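You operate a simulated robot arm through the tools that you are given. There is no shell and no other tool. Be economical: measure what you need, move in short steps, check, and stop when the job is done.

Carry out the task below with a simulated robot arm. There is one attempt and no reset: what you move stays moved.

TASK
Check stator A53 with both plug gauges: green dot if it passes, yellow if not.
Fine: it passes if GO goes in and NO GO stops; gauges back in their holes, marker back in its cup.

It is judged by the outcome, as a careful person would: the job done as asked, and still so three seconds after it is handed in. It fails if anything else is knocked over, pushed out of place, dropped, spilled or broken.

THE ROBOT
A 7-joint arm with a two-finger parallel gripper on a trunk, on a base that drives. Base frame: it is fixed to the floor where the robot stands at the start and does not move with it; the origin is under the middle of the robot, x ahead of it, y to its left, z up; the surface under the hand at the start is at about z = 820. Readings come in mm, rad, newtons and seconds.
Its first joint turns from -2.897 to 2.897 rad. Places, roughly: left gauge hole [600, 100, 800]; right gauge hole [600, 0, 800]. Payload 1.57 kg.
Tool frame: the origin (TCP) lies between the finger pads and is the grasp point; the fingertips stand 30 mm ahead of it; z points along the fingers, y is the line along which they close. Largest opening 110 mm; finger width 24, thickness 12; the body of the gripper, 48 by 112 mm, starts 78 mm behind the TCP.
Orientation is told as [roll, pitch, yaw] about the base's x, y, z axes, in that order, counted from this pose: with the fingers straight down and closing along the base's y, the tool's x points along the base's -x, its y along +y and its z along -z.

THE INTERFACE
- The arm moves only by the tool play_rows. Its argument "steps" is text: rows parted by semicolons, each of 7 numbers parted by spaces: the shift along the tool's x, y, z in mm, then the turn, a rotation vector about the tool's x, y, z in rad, then the finger opening in mm, from 0 to 110. In form: tx ty tz ax ay az fingers; .... A call has 1 to 10 rows; each row shifts and turns the commanded pose from where the row before left it, along the tool's axes as they then stand. A row lasts 0.2 s, in which the tool goes at most 50 mm and 0.15 rad; a call with a longer step from one row to the next is refused whole, and so is a gripper value outside its range. A pose out of reach is approached as far as the arm can. The call stops where the force on the tool passes 40 N (or 10 N more than at its start, if that is more) or the arm is blocked; 0.2 s more then pass. Each finger travels about 108 mm/s and halts on what it meets, pressing with about 30 N; the grip force reading is that of the motor and also rises with nothing between the fingers. The clock runs only during rows and for 0.2 s after the last one: add rows that do not move to give the fingers time. It gives the time, the measured TCP pose, the force on the tool (base axes), the opening and the grip force at its end, in the units of the frame above (readings bear some noise), with the torque about the TCP (base axes, N m) and any sound that the robot's microphone picked up, and new pictures: "pictures" is both (left out), scene, wrist or none.
- Cameras (640 x 400 px; columns grow to the right, rows downward): "scene" is now at [503.1, 163.5, 1150.5]; the picture's right is [-0.44, -0.90, 0.00], its down [-0.59, 0.29, -0.76] and it looks along [0.68, -0.33, -0.65] (base axes); focal length 214 px, centre (320, 200). "wrist" rides on the gripper at [70, 16, -141] in the tool frame; the picture's right is [-0.23, 0.97, 0.00], its down [-0.86, -0.20, -0.48] and it looks along [-0.47, -0.11, 0.88] (tool axes); focal length 222 px, centre (320, 200). There is no depth. A picture from a camera that has moved, and an enlarged one, comes with that camera's place and axes in the base frame and with its lens.
- move_column(by): slides the trunk up (or, below 0, down) by that many mm; the arm and the scene camera ride with it, the base frame stays. It gives what a move gives, with no picture.
- steer(legs): drives the robot by 1 to 6 legs, each [ahead, left, turn to the left] in mm, mm and rad, along the robot's own axes; the way and the turn of a leg run together, so that a leg with both is an arc; at most 1500 mm and 3.142 rad a leg. The arm and the cameras ride along, it lands a little off, and it stops where it bumps. It gives what a move gives, and a new picture of the scene camera.
- turn_head(pan, tilt): turns the head with the scene camera to pan (to the left, within 1.798 rad either way) and tilt (down, from -0.506 to 1.204), counted from straight ahead of the robot. It gives what a move gives, and a new picture of the scene camera.
- zoom(camera, box): a new picture of the part [left, top, right, bottom] of that camera's present view, enlarged. No time passes.
- finish_job(): hands the job in; it is judged then, once.

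Go step by step. Nothing tells you exact positions but the pictures and the camera data: compare them with the known pose of the tool, close in by small moves and look again before you grip or let go. The budget is 120 turns and 260 pictures, counting those below and the enlarged ones. Unless the task says otherwise, let go and move clear before handing in, and close with one line.

The tools are called after "Emit:" by a JSON object that holds its "method" and its "body". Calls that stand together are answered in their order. play_rows: Moves the arm, as the interface text tells. Its arguments: {"type":"object","properties":{"steps":{"type":"string"},"pictures":{"type":"string","enum":["both","scene","wrist","none"]}},"required":["steps"]} The other tools are called the same way: move_column (by) slides the trunk up or down; steer (legs) drives the base; turn_head (pan, tilt) turns the head that bears the scene camera; zoom (camera, box) takes an enlarged picture of a part of a camera's view; finish_job () hands the job in.

At the start:

```text
time_s: 0.0
ee_pos: [684.3, 136.0, 1164.5]
ee_rot: [0.025, 0.033, -0.001]
ft_force: [-0.5, -0.6, -0.3]
torque: [0.02, 0.02, 0.04]
width: 109.8
grip_force: 0.1
trunk travel left (down, up): [-197.0, 413.0]
robot x, y, heading: [-1.2, -4.9, 0.007]
head pan, tilt: [-0.456, 0.71]
```

scene: 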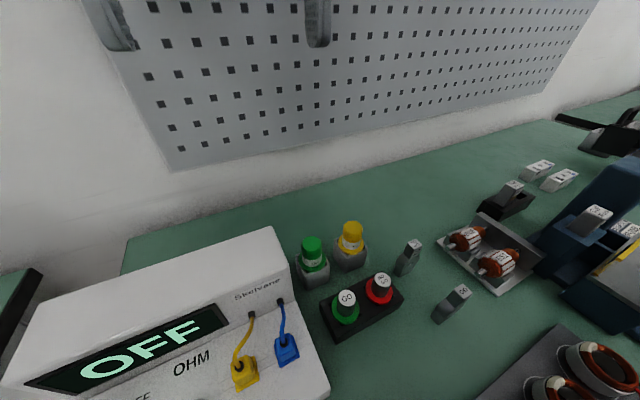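
wrist: 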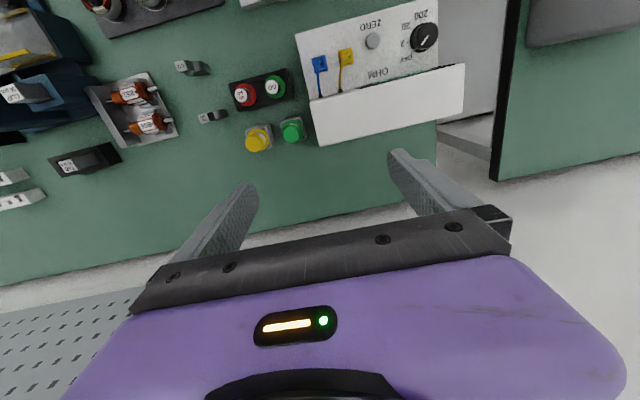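

I see the meter, the marker cups, the gauge block with GO (green) and NO GO (red), and some stators at the right. I'll look to the right and zoom in to read labels.

Emit:
{"method": "zoom", "body": {"camera": "scene", "box": [280, 210, 480, 335]}}

Emit:
{"method": "turn_head", "body": {"pan": -0.9, "tilt": 0.8}}

Emit:
{"method": "zoom", "body": {"camera": "wrist", "box": [0, 0, 320, 200]}}

```text
3.20 times, centred on (380, 272) of scene
camera zoom: at [503.1, 163.5, 1150.5], right [-0.44, -0.9, 0.0], down [-0.59, 0.29, -0.76], along [0.68, -0.33, -0.65], focal length 686 px, centre (128, -32)
```

zoom: 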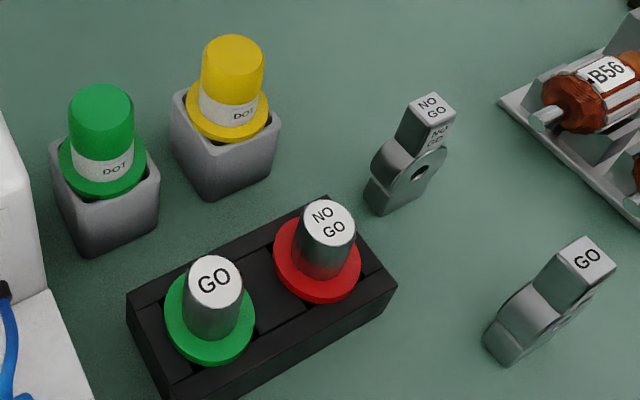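

```text
time_s: 0.9
ee_pos: [687.0, 135.0, 1163.0]
ee_rot: [0.032, 0.04, -0.001]
ft_force: [-0.1, 0.1, 0.3]
torque: [0.01, -0.01, 0.02]
width: 110.1
grip_force: 0.2
trunk travel left (down, up): [-197.0, 413.0]
robot x, y, heading: [1.8, -0.5, -0.002]
head pan, tilt: [-0.901, 0.799]
camera scene: at [477.4, 137.5, 1143.1], right [-0.78, -0.62, 0.0], down [-0.45, 0.56, -0.7], along [0.43, -0.55, -0.72], focal length 214 px, centre (320, 200)
```

scene: 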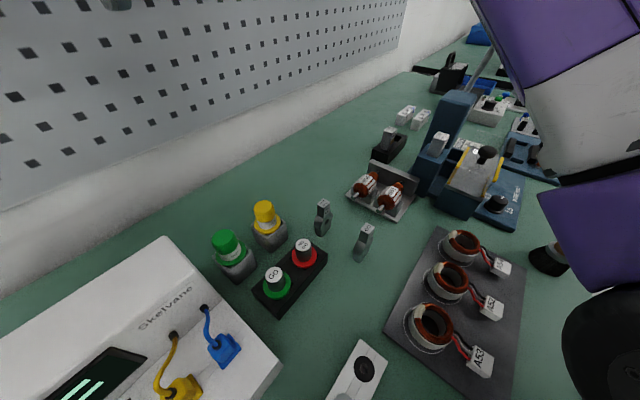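

```text
2.00 times, centred on (160, 100) of wrist
camera zoom: at [621.1, 147.0, 1307.0], right [0.23, 0.97, 0.02], down [0.87, -0.21, 0.44], along [0.43, -0.08, -0.9], focal length 444 px, centre (640, 400)
```

zoom: 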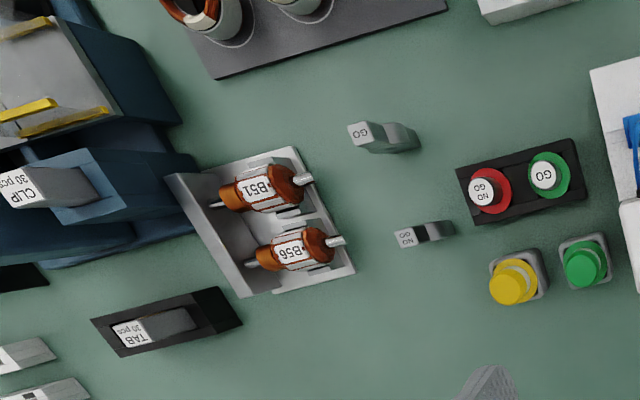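

GO sits near (597, 81) and NO GO near (594, 30). The A53 stator tray is closer to the robot, so I'll look down at it.

Emit:
{"method": "turn_head", "body": {"pan": -1.1, "tilt": 1.15}}

Emit:
{"method": "zoom", "body": {"camera": "scene", "box": [160, 50, 480, 250]}}

```text
time_s: 1.7
ee_pos: [686.3, 134.3, 1163.0]
ee_rot: [0.03, 0.04, 0.001]
ft_force: [-0.4, 0.1, 0.0]
torque: [0.0, -0.01, 0.02]
width: 109.9
grip_force: 0.0
trunk travel left (down, up): [-197.0, 413.0]
robot x, y, heading: [-4.8, 0.4, 0.003]
head pan, tilt: [-1.1, 1.15]
camera scene: at [454.3, 147.6, 1118.3], right [-0.89, -0.45, 0.0], down [-0.41, 0.81, -0.41], along [0.19, -0.36, -0.91], focal length 214 px, centre (320, 200)
```

scene: 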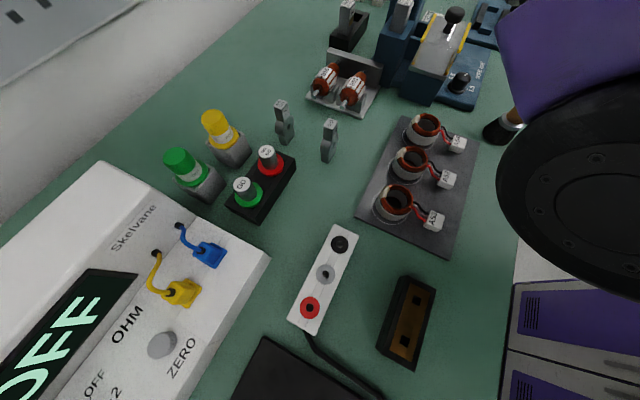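

```text
2.00 times, centred on (320, 150) of scene
camera zoom: at [454.3, 147.6, 1118.3], right [-0.89, -0.45, 0.0], down [-0.41, 0.81, -0.41], along [0.19, -0.36, -0.91], focal length 429 px, centre (320, 300)
```

zoom: 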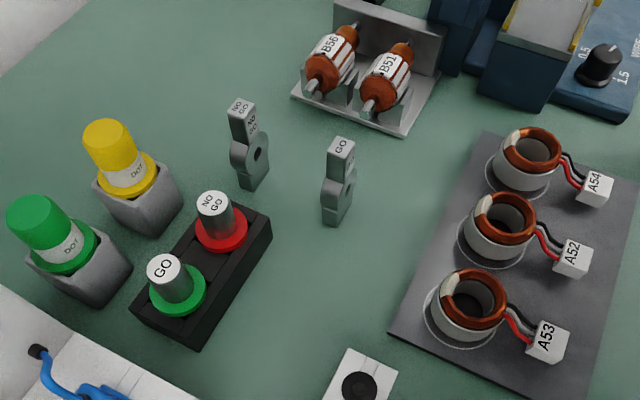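

A53 is the nearest stator, at about (419, 3), which is too close for the arm. I'll back the robot off 250 mm so both the gauges and the stator come within reach.

Emit:
{"method": "steer", "body": {"legs": [[-250, 0, 0]]}}

Emit:
{"method": "turn_head", "body": {"pan": -0.35, "tilt": 0.85}}

```text
time_s: 3.5
ee_pos: [435.4, 136.2, 1161.9]
ee_rot: [0.031, 0.041, 0.001]
ft_force: [-0.6, -0.6, 0.3]
torque: [-0.03, -0.03, -0.03]
width: 109.8
grip_force: 0.0
trunk travel left (down, up): [-197.0, 413.0]
robot x, y, heading: [-247.2, -1.5, 0.002]
head pan, tilt: [-1.1, 1.15]
camera scene: at [202.9, 147.8, 1118.3], right [-0.89, -0.45, 0.0], down [-0.41, 0.81, -0.41], along [0.19, -0.36, -0.91], focal length 214 px, centre (320, 200)
```

scene: 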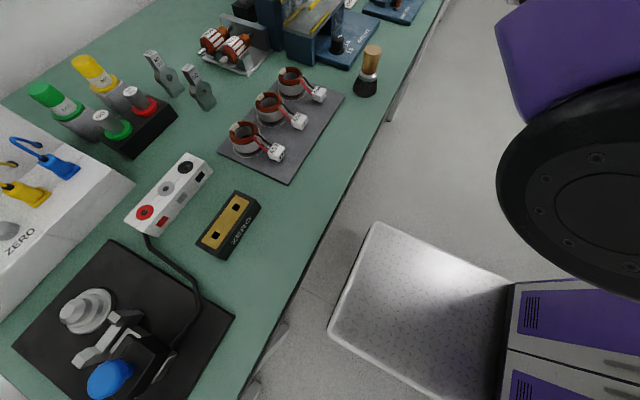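

```text
time_s: 4.7
ee_pos: [435.7, 136.4, 1163.4]
ee_rot: [0.032, 0.041, 0.001]
ft_force: [0.2, 0.2, 0.6]
torque: [0.04, -0.01, 0.02]
width: 110.0
grip_force: 0.2
trunk travel left (down, up): [-197.0, 413.0]
robot x, y, heading: [-249.4, 2.5, 0.001]
head pan, tilt: [-0.351, 0.85]
camera scene: at [249.3, 174.0, 1139.1], right [-0.34, -0.94, 0.0], down [-0.71, 0.26, -0.66], along [0.62, -0.23, -0.75], focal length 214 px, centre (320, 200)
```

scene: 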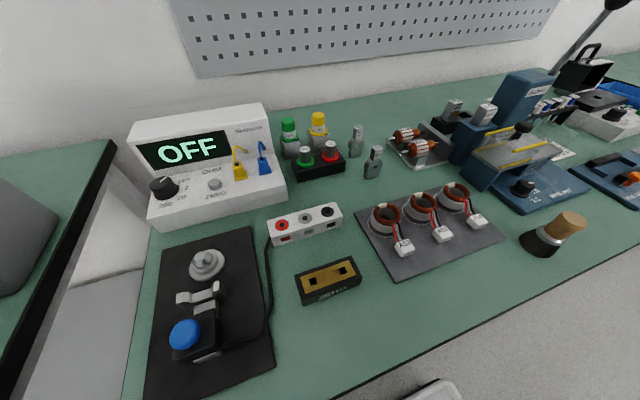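

The scene is clear now. I'll bring the hand upright above GO at about z = 1050 and look with the wrist camera.

Emit:
{"method": "play_rows", "body": {"steps": "0 0 0 0.031 -0.041 0 80; -32 -11 22 0 0 0 80; -32 -11 22 0 0 0 80; -32 -11 22 0 0 0 80; -32 -11 22 0 0 0 80; -33 -11 22 0 0 0 80; 0 0 0 0 0 0 80", "pictures": "both"}}

```text
time_s: 6.2
ee_pos: [594.9, 79.7, 1053.6]
ee_rot: [0.002, -0.002, 0.001]
ft_force: [0.5, 0.0, 0.0]
torque: [-0.01, 0.0, -0.02]
width: 79.9
grip_force: 0.1
trunk travel left (down, up): [-197.0, 413.0]
robot x, y, heading: [-253.1, 1.0, -0.002]
head pan, tilt: [-0.351, 0.85]
camera scene: at [249.2, 174.0, 1139.1], right [-0.34, -0.94, 0.0], down [-0.71, 0.26, -0.66], along [0.62, -0.23, -0.75], focal length 214 px, centre (320, 200)
camera wrist: at [525.5, 96.5, 1194.2], right [0.23, 0.97, 0.0], down [0.85, -0.2, 0.48], along [0.47, -0.11, -0.88], focal length 222 px, centre (320, 200)
```

scene: 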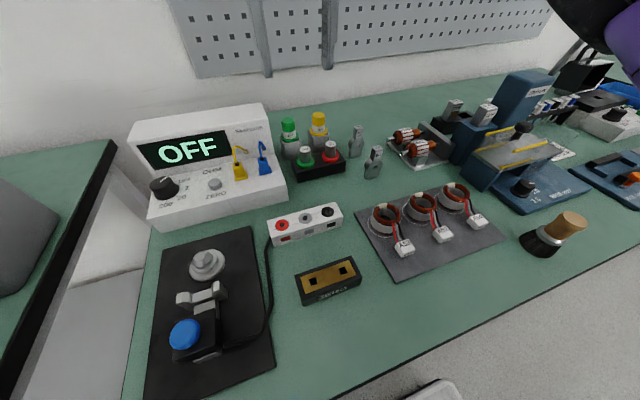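
wrist: 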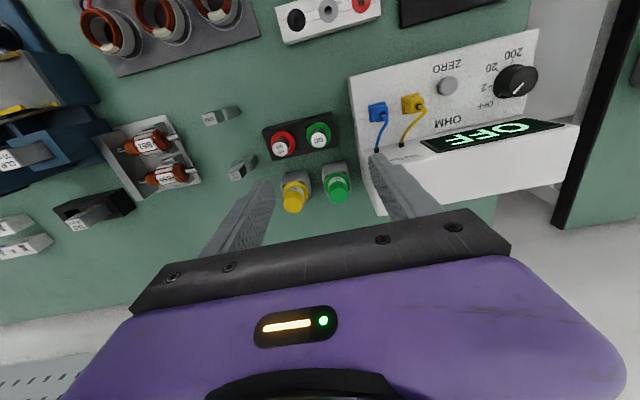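

Emit:
{"method": "play_rows", "body": {"steps": "-2 0 40 0 0 0 60; 0 0 40 0 0 0 60; 0 0 0 0 0 0 60", "pictures": "none"}}

Emit:
{"method": "zoom", "body": {"camera": "wrist", "box": [220, 80, 420, 205]}}

Emit:
{"method": "zoom", "body": {"camera": "scene", "box": [240, 100, 400, 200]}}

```text
time_s: 7.0
ee_pos: [597.9, 80.7, 973.8]
ee_rot: [0.001, -0.002, 0.0]
ft_force: [0.4, 0.2, -0.5]
torque: [0.01, -0.05, 0.0]
width: 59.8
grip_force: 0.0
trunk travel left (down, up): [-197.0, 413.0]
robot x, y, heading: [-251.4, 1.4, -0.002]
head pan, tilt: [-0.351, 0.85]
```

```text
3.20 times, centred on (320, 142) of wrist
camera zoom: at [527.3, 96.1, 1114.3], right [0.23, 0.97, 0.0], down [0.85, -0.2, 0.48], along [0.47, -0.11, -0.88], focal length 711 px, centre (320, 384)
```

zoom: 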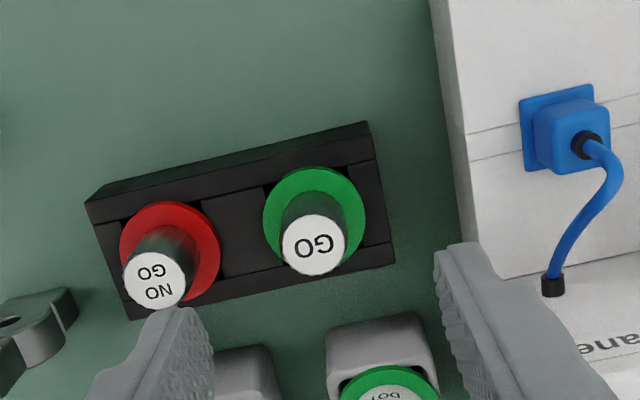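

```text
4.00 times, centred on (320, 150) of scene
camera zoom: at [249.3, 174.1, 1139.1], right [-0.34, -0.94, 0.0], down [-0.71, 0.26, -0.66], along [0.62, -0.23, -0.75], focal length 858 px, centre (320, 400)
```

zoom: 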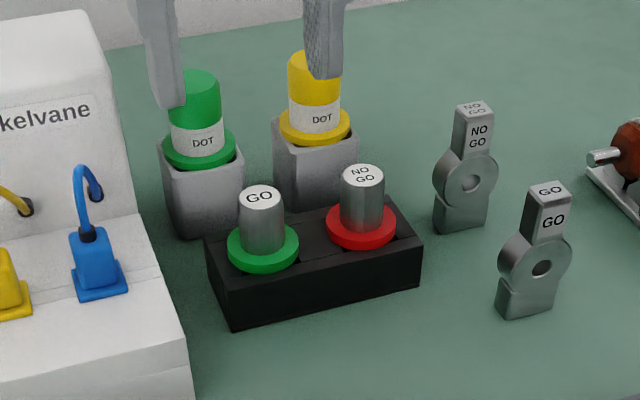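

GO's top centre is at about (600, 77, 882), with a handle about 22 mm across above a collar at about z = 854. I'll lower the fingers to either side of the handle, with the tips just above the collar.

Emit:
{"method": "play_rows", "body": {"steps": "-2 -3 35 0 0 0 44; 0 0 30 0 0 0 40; 0 0 10 0 0 0 40; 0 0 0 0 0 0 40", "pictures": "none"}}

Emit:
{"method": "zoom", "body": {"camera": "wrist", "box": [220, 100, 420, 225]}}

Emit:
{"method": "zoom", "body": {"camera": "scene", "box": [260, 110, 380, 185]}}

```text
time_s: 8.1
ee_pos: [598.7, 78.3, 899.0]
ee_rot: [0.0, -0.001, -0.001]
ft_force: [-0.6, 0.0, -0.4]
torque: [-0.04, -0.02, 0.03]
width: 40.0
grip_force: 0.0
trunk travel left (down, up): [-197.0, 413.0]
robot x, y, heading: [-249.9, 2.7, 0.003]
head pan, tilt: [-0.351, 0.85]
```

```text
3.20 times, centred on (320, 162) of wrist
camera zoom: at [529.0, 94.2, 1039.9], right [0.23, 0.97, 0.0], down [0.85, -0.2, 0.48], along [0.47, -0.11, -0.88], focal length 711 px, centre (320, 320)
```

zoom: 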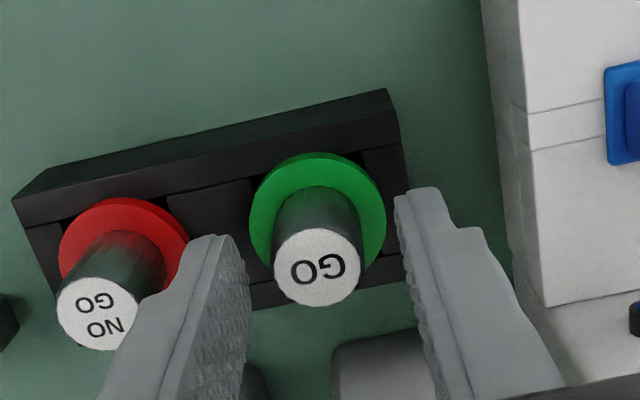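

```text
5.33 times, centred on (320, 148) of scene
camera zoom: at [249.3, 174.0, 1139.1], right [-0.34, -0.94, 0.0], down [-0.71, 0.26, -0.66], along [0.62, -0.23, -0.75], focal length 1144 px, centre (320, 480)
```

zoom: 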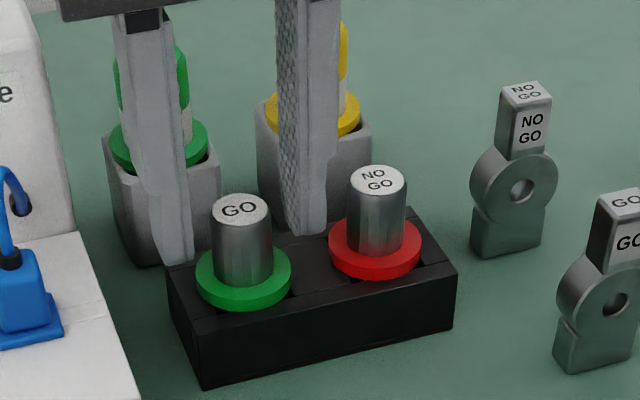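

The gripper is aligned with GO. I'll descend 11 mm and close.

Emit:
{"method": "play_rows", "body": {"steps": "0 0 11 0 0 0 40; 0 0 0 0 0 0 18; 0 0 0 0 0 0 18; 0 0 0 0 0 0 18", "pictures": "none"}}

Emit:
{"method": "zoom", "body": {"camera": "scene", "box": [260, 110, 380, 185]}}

```text
time_s: 9.1
ee_pos: [600.5, 78.9, 889.3]
ee_rot: [0.0, -0.001, 0.0]
ft_force: [1.1, 0.0, 1.1]
torque: [0.02, 0.0, 0.0]
width: 21.8
grip_force: 29.9
trunk travel left (down, up): [-197.0, 413.0]
robot x, y, heading: [-252.6, -2.7, 0.0]
head pan, tilt: [-0.351, 0.85]
```

```text
5.33 times, centred on (320, 148) of scene
camera zoom: at [249.3, 174.0, 1139.1], right [-0.34, -0.94, 0.0], down [-0.71, 0.26, -0.66], along [0.62, -0.23, -0.75], focal length 1144 px, centre (320, 480)
```

zoom: 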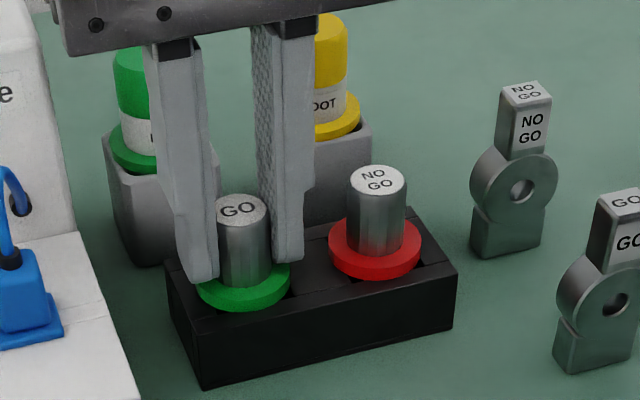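

GO is gripped at 21.8 mm. I'll lift it straight up and look.

Emit:
{"method": "play_rows", "body": {"steps": "0 0 -15 0 0 0 18; 0 0 -20 0 0 0 18; 0 0 -35 0 0 0 18; 0 0 -30 0 0 0 18; 0 0 0 0 0 0 18", "pictures": "both"}}

Emit:
{"method": "zoom", "body": {"camera": "scene", "box": [260, 85, 380, 160]}}

```text
time_s: 10.2
ee_pos: [599.7, 78.1, 987.5]
ee_rot: [0.0, -0.003, 0.002]
ft_force: [-0.6, 0.3, -1.5]
torque: [0.01, 0.0, 0.01]
width: 22.1
grip_force: 30.4
trunk travel left (down, up): [-197.0, 413.0]
robot x, y, heading: [-249.9, -1.0, 0.002]
head pan, tilt: [-0.351, 0.85]
camera scene: at [249.4, 174.0, 1139.1], right [-0.34, -0.94, 0.0], down [-0.71, 0.26, -0.66], along [0.62, -0.23, -0.75], focal length 214 px, centre (320, 200)
camera wrist: at [530.0, 94.4, 1128.4], right [0.23, 0.97, 0.0], down [0.85, -0.2, 0.48], along [0.47, -0.11, -0.88], focal length 222 px, centre (320, 200)
```

scene: 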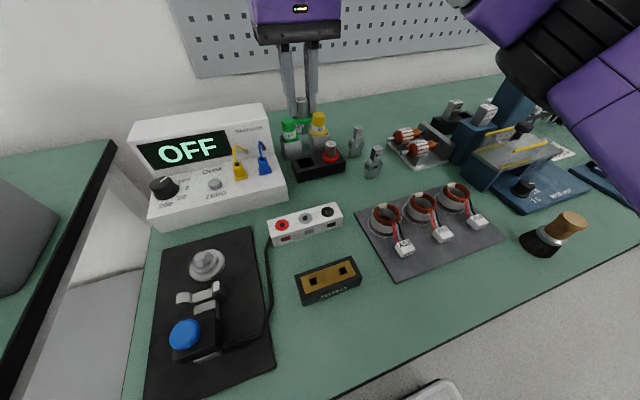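
wrist: 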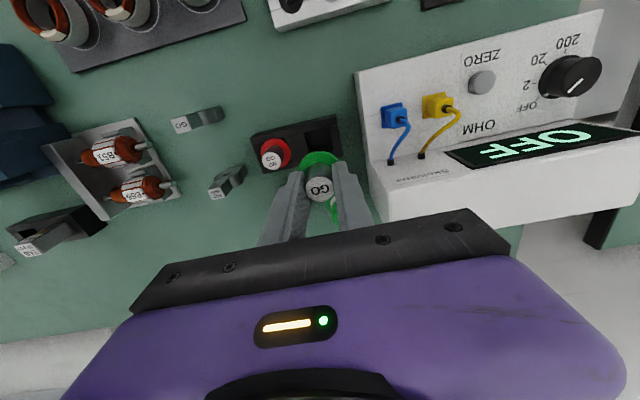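

```text
5.33 times, centred on (320, 122) of scene
camera zoom: at [249.4, 174.0, 1139.1], right [-0.34, -0.94, 0.0], down [-0.71, 0.26, -0.66], along [0.62, -0.23, -0.75], focal length 1144 px, centre (320, 613)
```

zoom: 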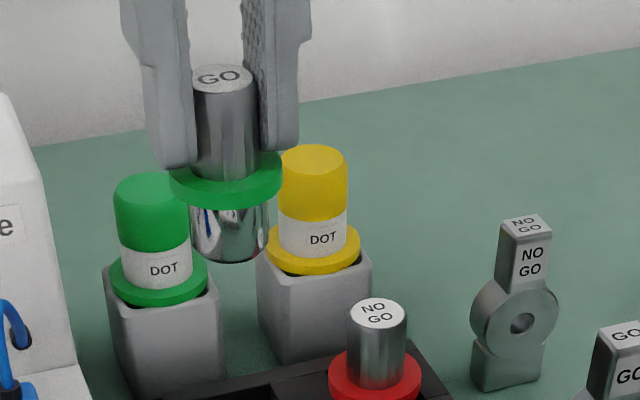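

GO is out cleanly, and its plug bottom is about 62 mm below the TCP. I'll carry it above A53 at the same height.

Emit:
{"method": "play_rows", "body": {"steps": "36 -15 0 0 0 0 18; 36 -15 0 0 0 0 18; 36 -15 0 0 0 0 18; 36 -15 0 0 0 0 18; 37 -15 0 0 0 0 18; 0 0 0 0 0 0 18", "pictures": "both"}}

Emit:
{"method": "zoom", "body": {"camera": "scene", "box": [340, 150, 500, 250]}}

Emit:
{"method": "zoom", "body": {"camera": "wrist", "box": [220, 80, 420, 205]}}

```text
time_s: 11.7
ee_pos: [419.1, 3.5, 987.4]
ee_rot: [0.0, -0.001, 0.0]
ft_force: [0.2, 0.9, -1.1]
torque: [0.01, 0.02, 0.03]
width: 21.9
grip_force: 29.4
trunk travel left (down, up): [-197.0, 413.0]
robot x, y, heading: [-252.6, -4.0, -0.0]
head pan, tilt: [-0.351, 0.85]
camera scene: at [249.4, 174.0, 1139.1], right [-0.34, -0.94, 0.0], down [-0.71, 0.26, -0.66], along [0.62, -0.23, -0.75], focal length 214 px, centre (320, 200)
camera wrist: at [348.4, 18.3, 1128.1], right [0.23, 0.97, 0.0], down [0.85, -0.2, 0.48], along [0.47, -0.11, -0.88], focal length 222 px, centre (320, 200)
```

scene: 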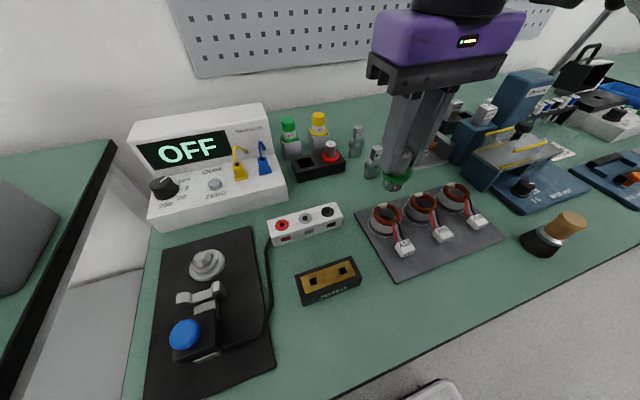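
wrist: 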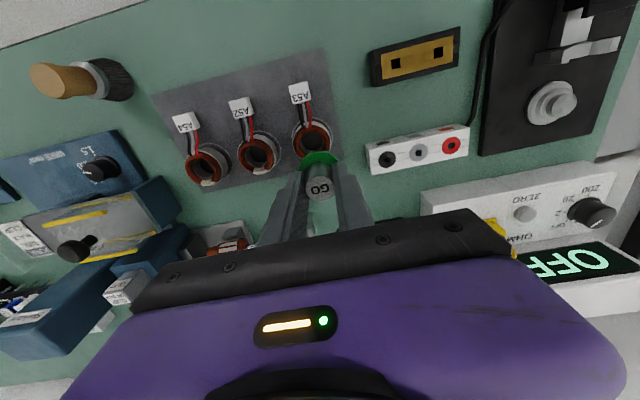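

```text
4.00 times, centred on (420, 200) of scene
camera zoom: at [249.4, 174.0, 1139.1], right [-0.34, -0.94, 0.0], down [-0.71, 0.26, -0.66], along [0.62, -0.23, -0.75], focal length 858 px, centre (-80, 200)
```

zoom: 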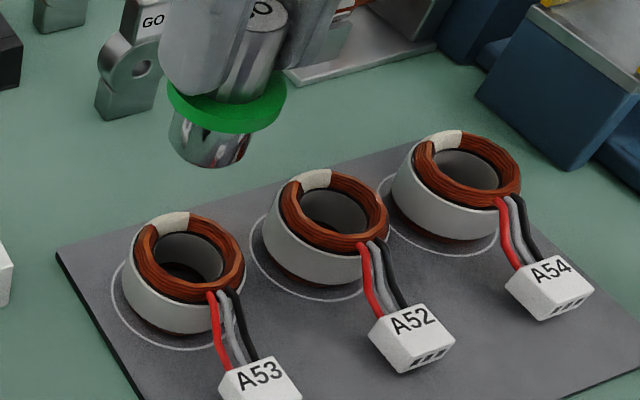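

```text
3.20 times, centred on (320, 142) of wrist
camera zoom: at [348.4, 18.3, 1128.1], right [0.23, 0.97, 0.0], down [0.85, -0.2, 0.48], along [0.47, -0.11, -0.88], focal length 711 px, centre (320, 384)
```

zoom: 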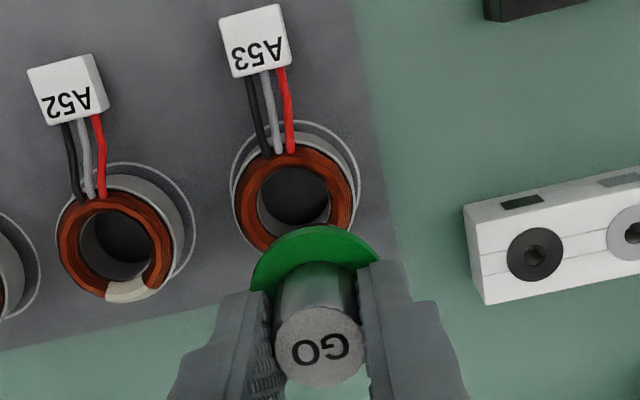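

A53's bore centre comes out near (415, -7, 852), and the stator stands free on its mat. I'll move over it and lower until the plug is just above, then look again.

Emit:
{"method": "play_rows", "body": {"steps": "3 -10 20 0 0 0 18; 0 0 30 0 0 0 18; 0 0 0 0 0 0 18", "pictures": "none"}}

Emit:
{"method": "zoom", "body": {"camera": "scene", "box": [340, 165, 460, 240]}}

Emit:
{"method": "zoom", "body": {"camera": "wrist", "box": [240, 90, 400, 190]}}

```text
time_s: 12.4
ee_pos: [416.4, -7.4, 937.9]
ee_rot: [0.002, -0.001, 0.0]
ft_force: [-0.8, 0.6, -0.8]
torque: [0.01, -0.02, -0.02]
width: 21.8
grip_force: 29.8
trunk travel left (down, up): [-197.0, 413.0]
robot x, y, heading: [-251.3, 3.9, -0.002]
head pan, tilt: [-0.351, 0.85]
```

```text
5.33 times, centred on (400, 202) of scene
camera zoom: at [249.3, 174.0, 1139.1], right [-0.34, -0.94, 0.0], down [-0.71, 0.26, -0.66], along [0.62, -0.23, -0.75], focal length 1144 px, centre (-107, 187)
```

zoom: 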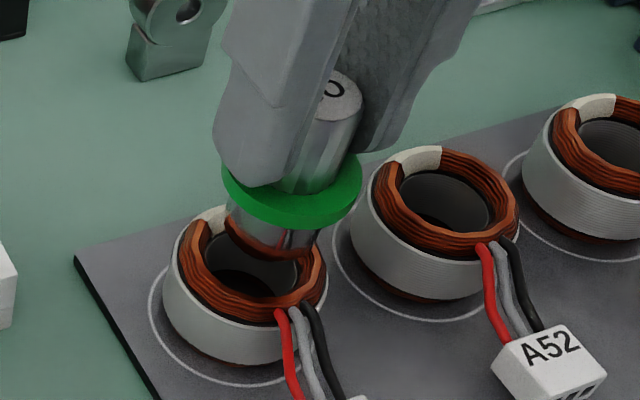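

```text
4.00 times, centred on (320, 140) of wrist
camera zoom: at [345.0, 8.0, 1077.9], right [0.23, 0.97, 0.0], down [0.85, -0.2, 0.48], along [0.47, -0.11, -0.88], focal length 888 px, centre (320, 440)
```

zoom: 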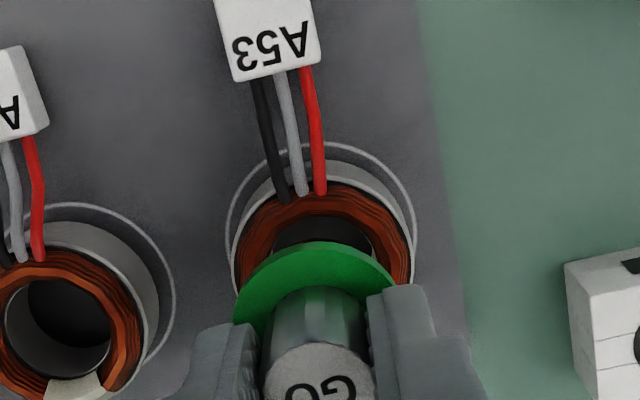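

The stator centre refines to about (418, -7.7), so a 1 mm nudge is enough. I'll descend in small steps and watch the force.

Emit:
{"method": "play_rows", "body": {"steps": "-1 -0.4 10 0 0 0 18; 0 0 5 0 0 0 18; 0 0 3 0 0 0 18; 0 0 0 0 0 0 18", "pictures": "none"}}

Emit:
{"method": "zoom", "body": {"camera": "scene", "box": [350, 180, 430, 230]}}

Emit:
{"method": "zoom", "body": {"camera": "wrist", "box": [240, 90, 400, 190]}}

```text
time_s: 13.4
ee_pos: [417.2, -7.9, 919.7]
ee_rot: [-0.001, -0.003, 0.001]
ft_force: [0.5, 0.1, -1.3]
torque: [0.0, 0.01, -0.01]
width: 22.0
grip_force: 30.0
trunk travel left (down, up): [-197.0, 413.0]
robot x, y, heading: [-252.1, -2.5, -0.001]
head pan, tilt: [-0.351, 0.85]
```

```text
8.00 times, centred on (390, 205) of scene
camera zoom: at [249.3, 174.0, 1139.1], right [-0.34, -0.94, 0.0], down [-0.71, 0.26, -0.66], along [0.62, -0.23, -0.75], focal length 1716 px, centre (-240, 160)
```

zoom: 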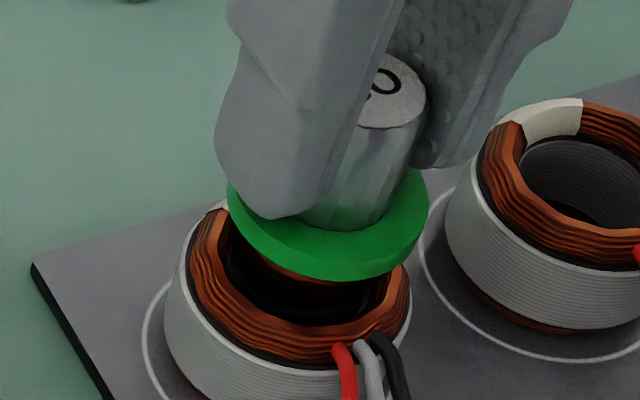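

```text
4.00 times, centred on (320, 140) of wrist
camera zoom: at [346.4, 8.3, 1060.1], right [0.23, 0.97, 0.0], down [0.85, -0.2, 0.48], along [0.47, -0.11, -0.88], focal length 888 px, centre (320, 440)
```

zoom: 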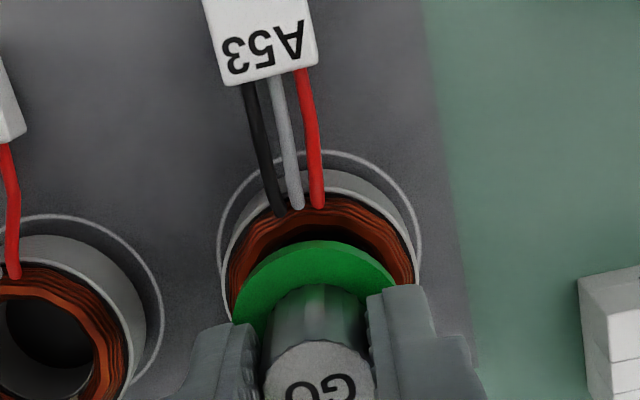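

No contact yet. I'll go down another 9 mm in small steps.

Emit:
{"method": "play_rows", "body": {"steps": "0 0 3 0 0 0 18; 0 0 2 0 0 0 18; 0 0 2 0 0 0 18; 0 0 2 0 0 0 18", "pictures": "none"}}

Emit:
{"method": "zoom", "body": {"camera": "scene", "box": [350, 180, 430, 230]}}

Emit:
{"method": "zoom", "body": {"camera": "wrist", "box": [240, 90, 400, 190]}}

```text
time_s: 14.4
ee_pos: [416.6, -8.4, 909.7]
ee_rot: [0.001, -0.003, 0.003]
ft_force: [0.4, -0.3, -1.6]
torque: [-0.03, 0.02, -0.03]
width: 22.0
grip_force: 30.3
trunk travel left (down, up): [-197.0, 413.0]
robot x, y, heading: [-252.6, -2.1, -0.001]
head pan, tilt: [-0.351, 0.85]
```

```text
8.00 times, centred on (390, 205) of scene
camera zoom: at [249.3, 174.0, 1139.1], right [-0.34, -0.94, 0.0], down [-0.71, 0.26, -0.66], along [0.62, -0.23, -0.75], focal length 1716 px, centre (-240, 160)
```

zoom: 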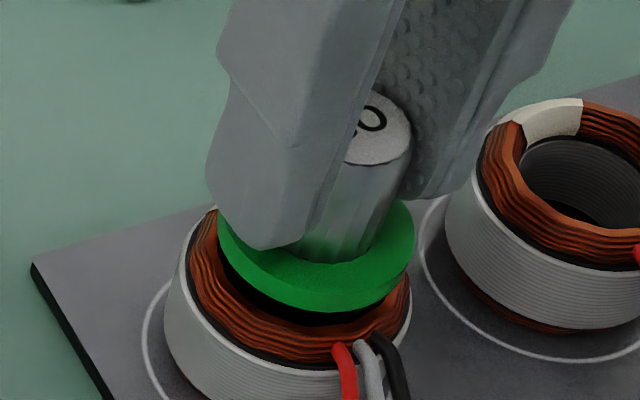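

```text
4.00 times, centred on (320, 140) of wrist
camera zoom: at [346.3, 8.3, 1050.9], right [0.23, 0.97, 0.0], down [0.85, -0.2, 0.48], along [0.47, -0.11, -0.88], focal length 888 px, centre (320, 440)
```

zoom: 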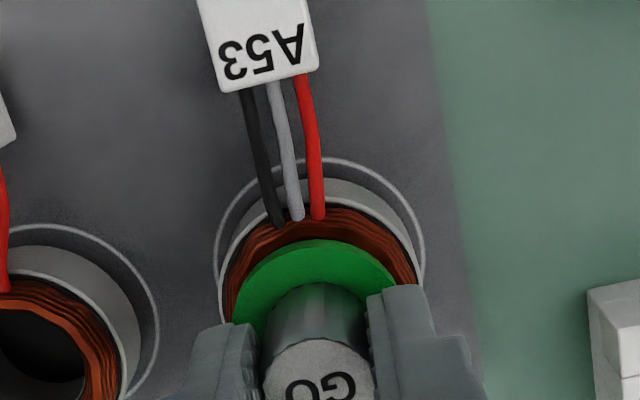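

The gauge looks about 1 mm too far toward -y. I'll correct that and keep descending gently.

Emit:
{"method": "play_rows", "body": {"steps": "0 1.2 0 0 0 0 18; 0 0 2 0 0 0 18; 0 0 2 0 0 0 18; 0 0 1 0 0 0 18; 0 0 0 0 0 0 18", "pictures": "none"}}

Emit:
{"method": "zoom", "body": {"camera": "scene", "box": [350, 180, 430, 230]}}

```text
time_s: 15.7
ee_pos: [417.6, -6.3, 905.4]
ee_rot: [-0.001, -0.001, -0.001]
ft_force: [0.5, 0.0, 2.0]
torque: [0.01, -0.03, 0.0]
width: 22.2
grip_force: 30.1
trunk travel left (down, up): [-197.0, 413.0]
robot x, y, heading: [-251.6, 1.1, 0.001]
head pan, tilt: [-0.351, 0.85]
```

```text
8.00 times, centred on (390, 205) of scene
camera zoom: at [249.3, 174.0, 1139.2], right [-0.34, -0.94, 0.0], down [-0.71, 0.26, -0.66], along [0.62, -0.23, -0.75], focal length 1716 px, centre (-240, 160)
```

zoom: 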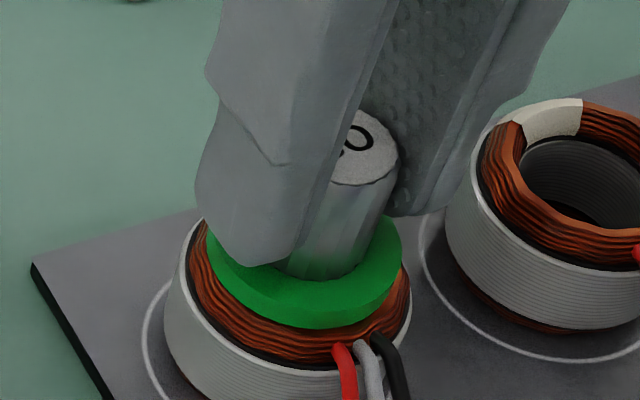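

The force changed slightly, which may be contact at the bore's edge. I'll go 1 mm at a time.

Emit:
{"method": "play_rows", "body": {"steps": "0 0 1 0 0 0 18; 0 0 1 0 0 0 18", "pictures": "none"}}

Emit:
{"method": "zoom", "body": {"camera": "wrist", "box": [240, 90, 400, 190]}}

```text
time_s: 16.2
ee_pos: [416.5, -6.3, 904.9]
ee_rot: [-0.001, -0.003, 0.0]
ft_force: [4.6, -0.6, 19.0]
torque: [-0.2, -0.11, 0.04]
width: 21.8
grip_force: 29.8
trunk travel left (down, up): [-197.0, 413.0]
robot x, y, heading: [-253.6, -4.0, 0.004]
head pan, tilt: [-0.351, 0.85]
```

```text
4.00 times, centred on (320, 140) of wrist
camera zoom: at [346.0, 9.4, 1044.7], right [0.23, 0.97, 0.0], down [0.85, -0.2, 0.48], along [0.47, -0.11, -0.88], focal length 888 px, centre (320, 440)
```

zoom: 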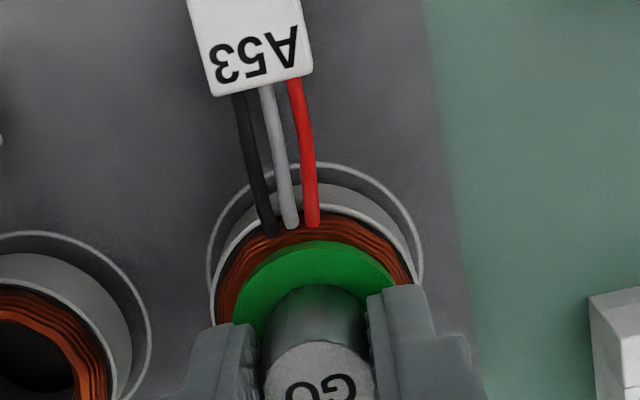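

The plug touched at about z = 905 with the reaction on its -x, -y side, so it should shift slightly +x. I'll unload, shift, and press lightly again.

Emit:
{"method": "play_rows", "body": {"steps": "0 0 -3 0 0 0 18; -1 0.3 0 0 0 0 18; 0 0 2 0 0 0 18; 0 0 1 0 0 0 18; 0 0 0.7 0 0 0 18", "pictures": "none"}}

```text
time_s: 17.4
ee_pos: [417.0, -6.1, 903.3]
ee_rot: [0.001, -0.002, 0.001]
ft_force: [-3.9, -1.2, 18.5]
torque: [-0.22, 0.16, -0.05]
width: 21.6
grip_force: 30.5
trunk travel left (down, up): [-197.0, 413.0]
robot x, y, heading: [-252.7, -1.2, 0.002]
head pan, tilt: [-0.351, 0.85]
```

Contact is now mainly on the -y side. I'll shift +y a little and press again.

Emit:
{"method": "play_rows", "body": {"steps": "0 0 -2.5 0 0 0 18; 0.3 0.7 0 0 0 0 18; 0 0 1.5 0 0 0 18; 0 0 1 0 0 0 18; 0 0 0.5 0 0 0 18", "pictures": "none"}}

```text
time_s: 18.6
ee_pos: [417.9, -5.9, 903.4]
ee_rot: [0.001, -0.004, -0.001]
ft_force: [-0.6, -1.5, 18.5]
torque: [0.16, 0.09, 0.04]
width: 21.8
grip_force: 29.5
trunk travel left (down, up): [-197.0, 413.0]
robot x, y, heading: [-254.7, -0.2, 0.001]
head pan, tilt: [-0.351, 0.85]
```

Contact flipped to the +y side, so the centre lies between. I'll back off half that step.

Emit:
{"method": "play_rows", "body": {"steps": "0 0 -2.5 0 0 0 18; -0.1 -0.35 0 0 0 0 18; 0 0 1.5 0 0 0 18; 0 0 1 0 0 0 18; 0 0 0.5 0 0 0 18; 0 0 0.5 0 0 0 18", "pictures": "none"}}

```text
time_s: 20.1
ee_pos: [417.4, -6.8, 902.2]
ee_rot: [0.001, -0.003, 0.001]
ft_force: [0.2, 1.2, 18.1]
torque: [-0.12, 0.0, -0.01]
width: 21.8
grip_force: 29.5
trunk travel left (down, up): [-197.0, 413.0]
robot x, y, heading: [-251.1, 2.0, 0.003]
head pan, tilt: [-0.351, 0.85]
```

Emit:
{"method": "play_rows", "body": {"steps": "0 0 -2 0 0 0 18; 0 0.17 0 0 0 0 18; 0 0 1 0 0 0 18; 0 0 1 0 0 0 18; 0 0 0.5 0 0 0 18; 0 0 0.5 0 0 0 18", "pictures": "none"}}

Emit:
{"method": "zoom", "body": {"camera": "scene", "box": [350, 180, 430, 230]}}

```text
time_s: 21.4
ee_pos: [418.3, -5.4, 901.6]
ee_rot: [-0.001, -0.002, -0.001]
ft_force: [-1.4, 1.6, 15.7]
torque: [0.21, -0.01, -0.03]
width: 22.0
grip_force: 30.2
trunk travel left (down, up): [-197.0, 413.0]
robot x, y, heading: [-248.7, 4.2, -0.002]
head pan, tilt: [-0.351, 0.85]
```

```text
8.00 times, centred on (390, 205) of scene
camera zoom: at [249.0, 174.1, 1139.5], right [-0.34, -0.94, 0.0], down [-0.71, 0.26, -0.66], along [0.62, -0.23, -0.75], focal length 1716 px, centre (-240, 160)
```

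zoom: 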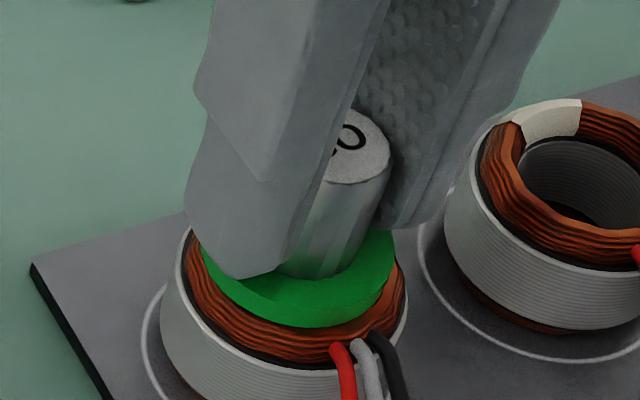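

The collar looks seated on the coil, and the contact height stayed constant while the fingers slid on the handle. I'll check this from the wrist.

Emit:
{"method": "zoom", "body": {"camera": "wrist", "box": [260, 110, 380, 185]}}

Emit:
{"method": "zoom", "body": {"camera": "scene", "box": [362, 190, 412, 221]}}

```text
5.33 times, centred on (320, 148) of wrist
camera zoom: at [347.1, 10.2, 1041.5], right [0.23, 0.97, 0.0], down [0.85, -0.2, 0.48], along [0.47, -0.11, -0.88], focal length 1185 px, centre (320, 480)
```

zoom: 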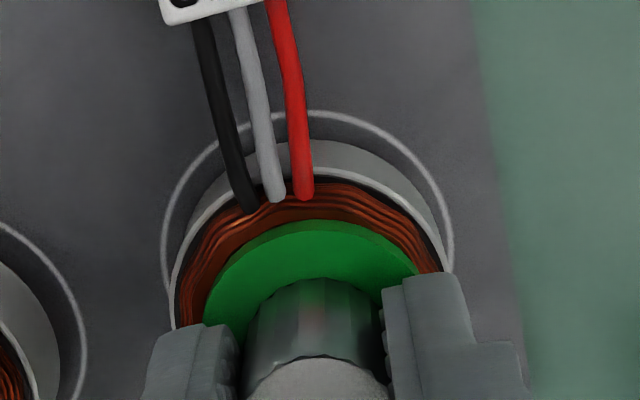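

```text
12.80 times, centred on (387, 206) of scene
camera zoom: at [249.0, 174.1, 1139.5], right [-0.34, -0.94, 0.0], down [-0.71, 0.26, -0.66], along [0.62, -0.23, -0.75], focal length 2745 px, centre (-538, 130)
```

zoom: 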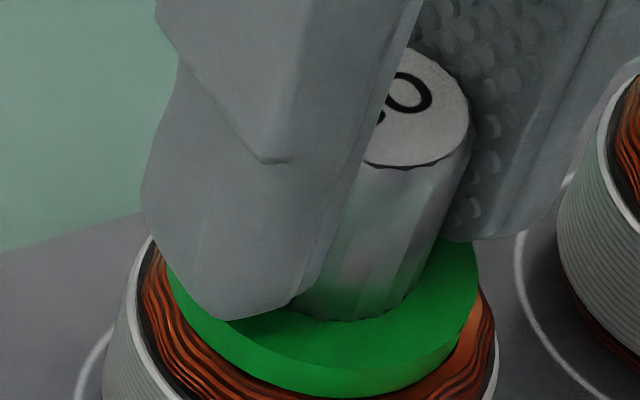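

GO is fully seated: the collar lies flush and concentric on the coil, so GO goes in. I'll pull it straight up, checking that the stator stays put.

Emit:
{"method": "play_rows", "body": {"steps": "0 0 -4 0 0 0 18; 0 0 -6 0 0 0 18; 0 0 -10 0 0 0 18; 0 0 -20 0 0 0 18; 0 0 -30 0 0 0 18; 0 0 -15 0 0 0 18; 0 0 0 0 0 0 18", "pictures": "both"}}

Emit:
{"method": "zoom", "body": {"camera": "scene", "box": [340, 150, 460, 225]}}

```text
time_s: 23.1
ee_pos: [417.1, -4.1, 985.6]
ee_rot: [0.0, -0.001, 0.0]
ft_force: [-0.5, 0.7, -1.0]
torque: [0.0, 0.01, 0.0]
width: 21.9
grip_force: 30.4
trunk travel left (down, up): [-197.0, 413.0]
robot x, y, heading: [-247.7, -1.9, -0.001]
head pan, tilt: [-0.351, 0.85]
camera scene: at [249.3, 174.0, 1139.1], right [-0.34, -0.94, 0.0], down [-0.71, 0.26, -0.66], along [0.62, -0.23, -0.75], focal length 214 px, centre (320, 200)
camera wrist: at [347.1, 10.5, 1125.8], right [0.23, 0.97, 0.0], down [0.85, -0.2, 0.48], along [0.47, -0.11, -0.88], focal length 222 px, centre (320, 200)
```

scene: 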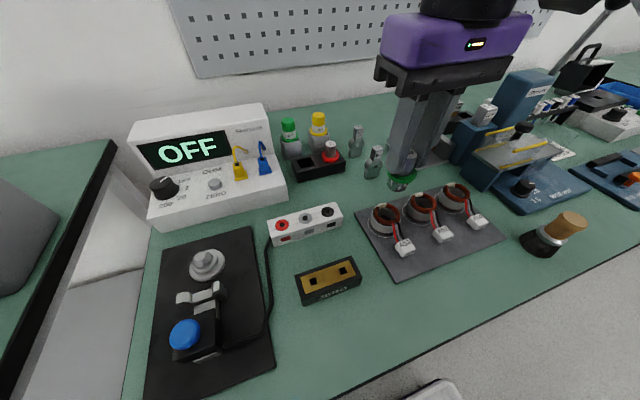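
wrist: 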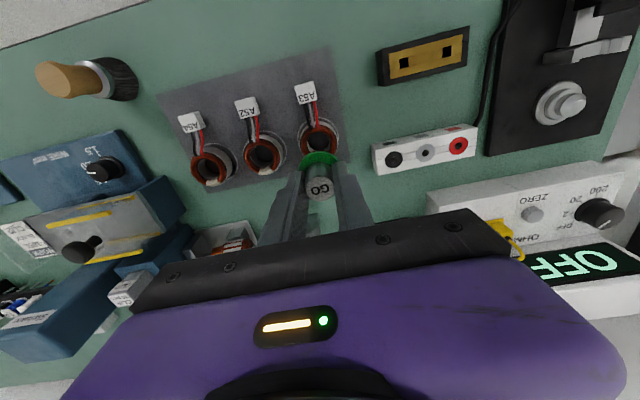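

```text
5.33 times, centred on (400, 188) of scene
camera zoom: at [249.3, 174.0, 1139.1], right [-0.34, -0.94, 0.0], down [-0.71, 0.26, -0.66], along [0.62, -0.23, -0.75], focal length 1144 px, centre (-107, 267)
```

zoom: 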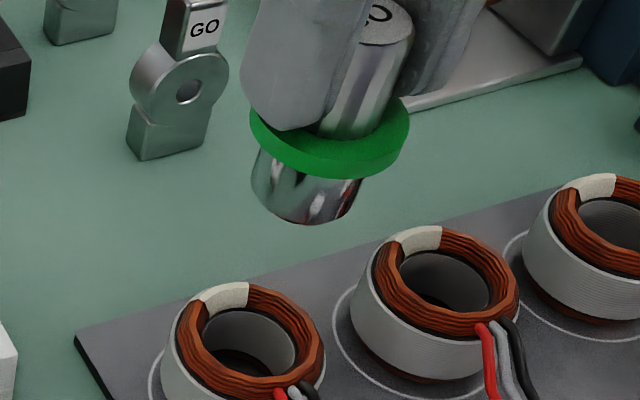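

GO is out and the stator stayed in its circle. I'll carry GO back over its hole in the block, retracing the path.

Emit:
{"method": "play_rows", "body": {"steps": "-36.4 16.7 0 0 0 0 18; -36.4 16.7 0 0 0 0 18; -36.4 16.7 0 0 0 0 18; -36.5 16.7 0 0 0 0 18; -36.5 16.6 0 0 0 0 18; 0 0 25 0 0 0 18; 0 0 25 0 0 0 18; 0 0 15 0 0 0 18; 0 0 0 0 0 0 18", "pictures": "none"}}

Emit:
{"method": "zoom", "body": {"camera": "scene", "box": [260, 110, 380, 185]}}

Emit:
{"method": "zoom", "body": {"camera": "wrist", "box": [220, 90, 380, 190]}}

```text
time_s: 25.1
ee_pos: [599.5, 79.9, 919.3]
ee_rot: [0.0, -0.001, 0.0]
ft_force: [0.0, 1.5, -1.6]
torque: [-0.04, 0.03, 0.01]
width: 21.9
grip_force: 29.5
trunk travel left (down, up): [-197.0, 413.0]
robot x, y, heading: [-253.5, -0.9, 0.0]
head pan, tilt: [-0.351, 0.85]
```

```text
5.33 times, centred on (320, 148) of scene
camera zoom: at [249.3, 174.1, 1139.1], right [-0.34, -0.94, 0.0], down [-0.71, 0.26, -0.66], along [0.62, -0.23, -0.75], focal length 1144 px, centre (320, 480)
```

zoom: 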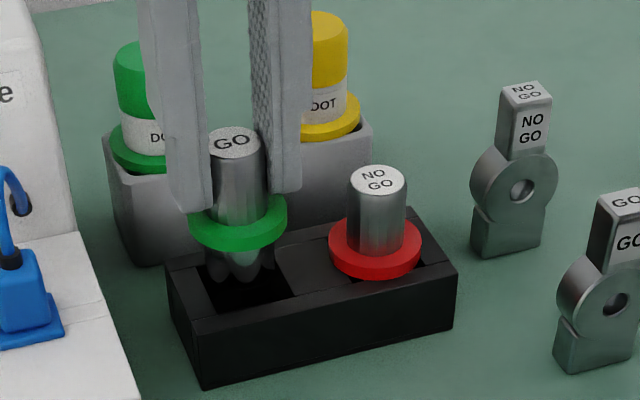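

```text
4.00 times, centred on (300, 140) of wrist
camera zoom: at [529.9, 94.5, 1060.4], right [0.23, 0.97, 0.0], down [0.85, -0.2, 0.48], along [0.47, -0.11, -0.88], focal length 888 px, centre (400, 440)
```

zoom: 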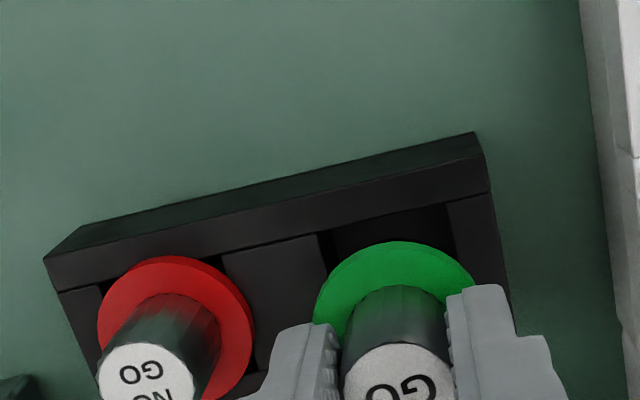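

The plug is above its hole. I'll lower it into place.

Emit:
{"method": "play_rows", "body": {"steps": "0 0 8 0 0 0 18; 0 0 8 0 0 0 18; 0 0 8 0 0 0 18; 0 0 5 0 0 0 18; 0 0 2 0 0 0 18", "pictures": "none"}}

Emit:
{"method": "zoom", "body": {"camera": "scene", "box": [260, 110, 380, 185]}}

```text
time_s: 26.2
ee_pos: [602.3, 78.5, 892.0]
ee_rot: [0.0, -0.006, 0.001]
ft_force: [-1.3, 0.8, 19.4]
torque: [-0.2, 0.11, -0.01]
width: 21.8
grip_force: 30.3
trunk travel left (down, up): [-197.0, 413.0]
robot x, y, heading: [-248.4, 5.6, -0.002]
head pan, tilt: [-0.351, 0.85]
```

```text
5.33 times, centred on (320, 148) of scene
camera zoom: at [248.8, 174.0, 1139.8], right [-0.34, -0.94, 0.0], down [-0.71, 0.26, -0.66], along [0.62, -0.23, -0.75], focal length 1144 px, centre (320, 480)
```

zoom: 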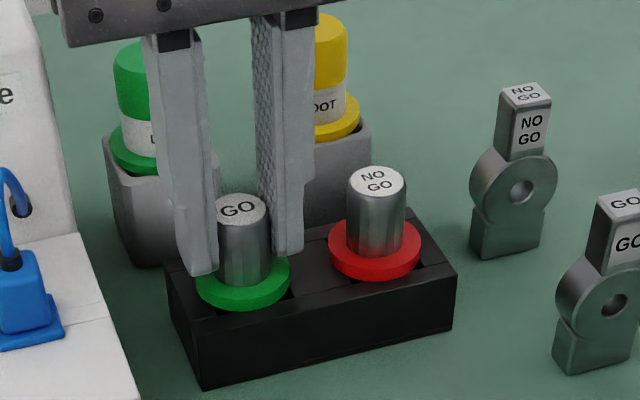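

GO is back where it started, with its label at the same pixel as before. I'll release it and rise.

Emit:
{"method": "play_rows", "body": {"steps": "0 0 -1.5 0 0 0 18; 0 0 0 0 0 0 40; 0 0 0 0 0 0 40; 0 0 -20 0 0 0 40; 0 0 -30 0 0 0 40; 0 0 -30 0 0 0 40; 0 0 0 0 0 0 40", "pictures": "none"}}

Emit:
{"method": "zoom", "body": {"camera": "wrist", "box": [220, 80, 420, 205]}}

Emit:
{"method": "zoom", "body": {"camera": "scene", "box": [260, 110, 380, 185]}}

```text
time_s: 27.9
ee_pos: [600.0, 78.4, 971.2]
ee_rot: [-0.002, -0.002, 0.001]
ft_force: [0.4, -0.2, -0.2]
torque: [0.01, -0.04, -0.03]
width: 39.8
grip_force: 0.0
trunk travel left (down, up): [-197.0, 413.0]
robot x, y, heading: [-251.1, 0.7, 0.004]
head pan, tilt: [-0.351, 0.85]
```

```text
3.20 times, centred on (320, 142) of wrist
camera zoom: at [529.1, 93.7, 1111.4], right [0.23, 0.97, 0.0], down [0.85, -0.2, 0.48], along [0.47, -0.11, -0.88], focal length 711 px, centre (320, 384)
```

zoom: 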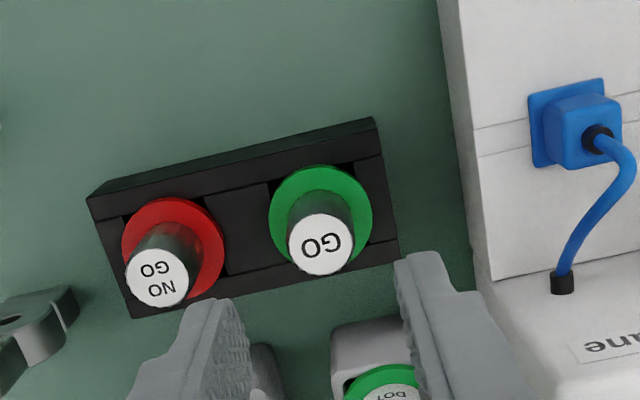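

```text
5.33 times, centred on (320, 148) of scene
camera zoom: at [249.4, 174.0, 1139.1], right [-0.34, -0.94, 0.0], down [-0.71, 0.26, -0.66], along [0.62, -0.23, -0.75], focal length 1144 px, centre (320, 480)
```

zoom: 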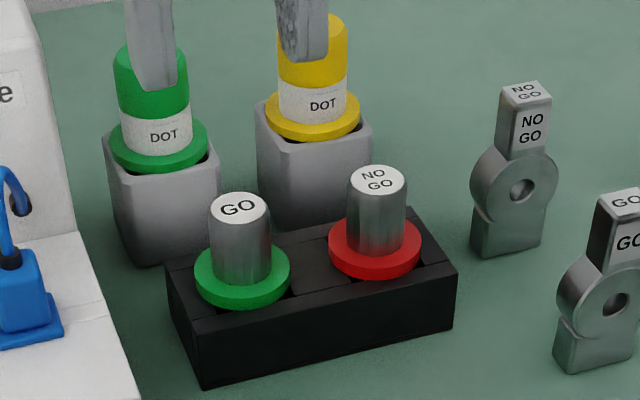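

GO is seated. NO GO is 56.5 mm in -y from here, so I'll go over it and lower most of the way.

Emit:
{"method": "play_rows", "body": {"steps": "0.5 -28.2 0 0 0 0 40; 0.3 -28.3 0 0 0 0 40; 0 0 40 0 0 0 40; 0 0 32 0 0 0 40; 0 0 0 0 0 0 40", "pictures": "none"}}

Emit:
{"method": "zoom", "body": {"camera": "wrist", "box": [220, 100, 420, 225]}}

Emit:
{"method": "zoom", "body": {"camera": "scene", "box": [260, 110, 380, 185]}}

```text
time_s: 29.1
ee_pos: [599.8, 22.0, 899.1]
ee_rot: [-0.001, -0.002, -0.001]
ft_force: [0.5, -0.1, -1.2]
torque: [-0.02, 0.01, 0.01]
width: 39.9
grip_force: 0.1
trunk travel left (down, up): [-197.0, 413.0]
robot x, y, heading: [-245.7, 0.7, -0.008]
head pan, tilt: [-0.351, 0.85]
```

```text
3.20 times, centred on (320, 162) of wrist
camera zoom: at [528.9, 36.6, 1039.5], right [0.23, 0.97, 0.0], down [0.85, -0.2, 0.48], along [0.47, -0.11, -0.88], focal length 711 px, centre (320, 320)
```

zoom: 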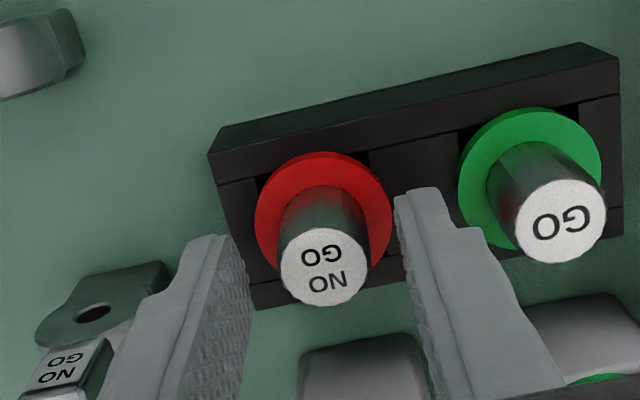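

```text
5.33 times, centred on (320, 148) of scene
camera zoom: at [249.3, 174.0, 1139.1], right [-0.34, -0.94, 0.0], down [-0.71, 0.26, -0.66], along [0.62, -0.23, -0.75], focal length 1144 px, centre (320, 480)
```

zoom: 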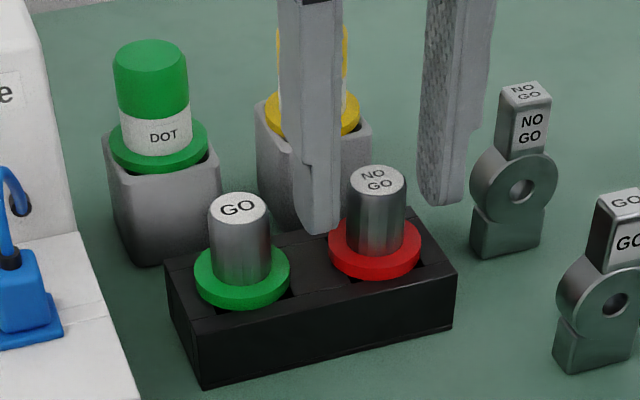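

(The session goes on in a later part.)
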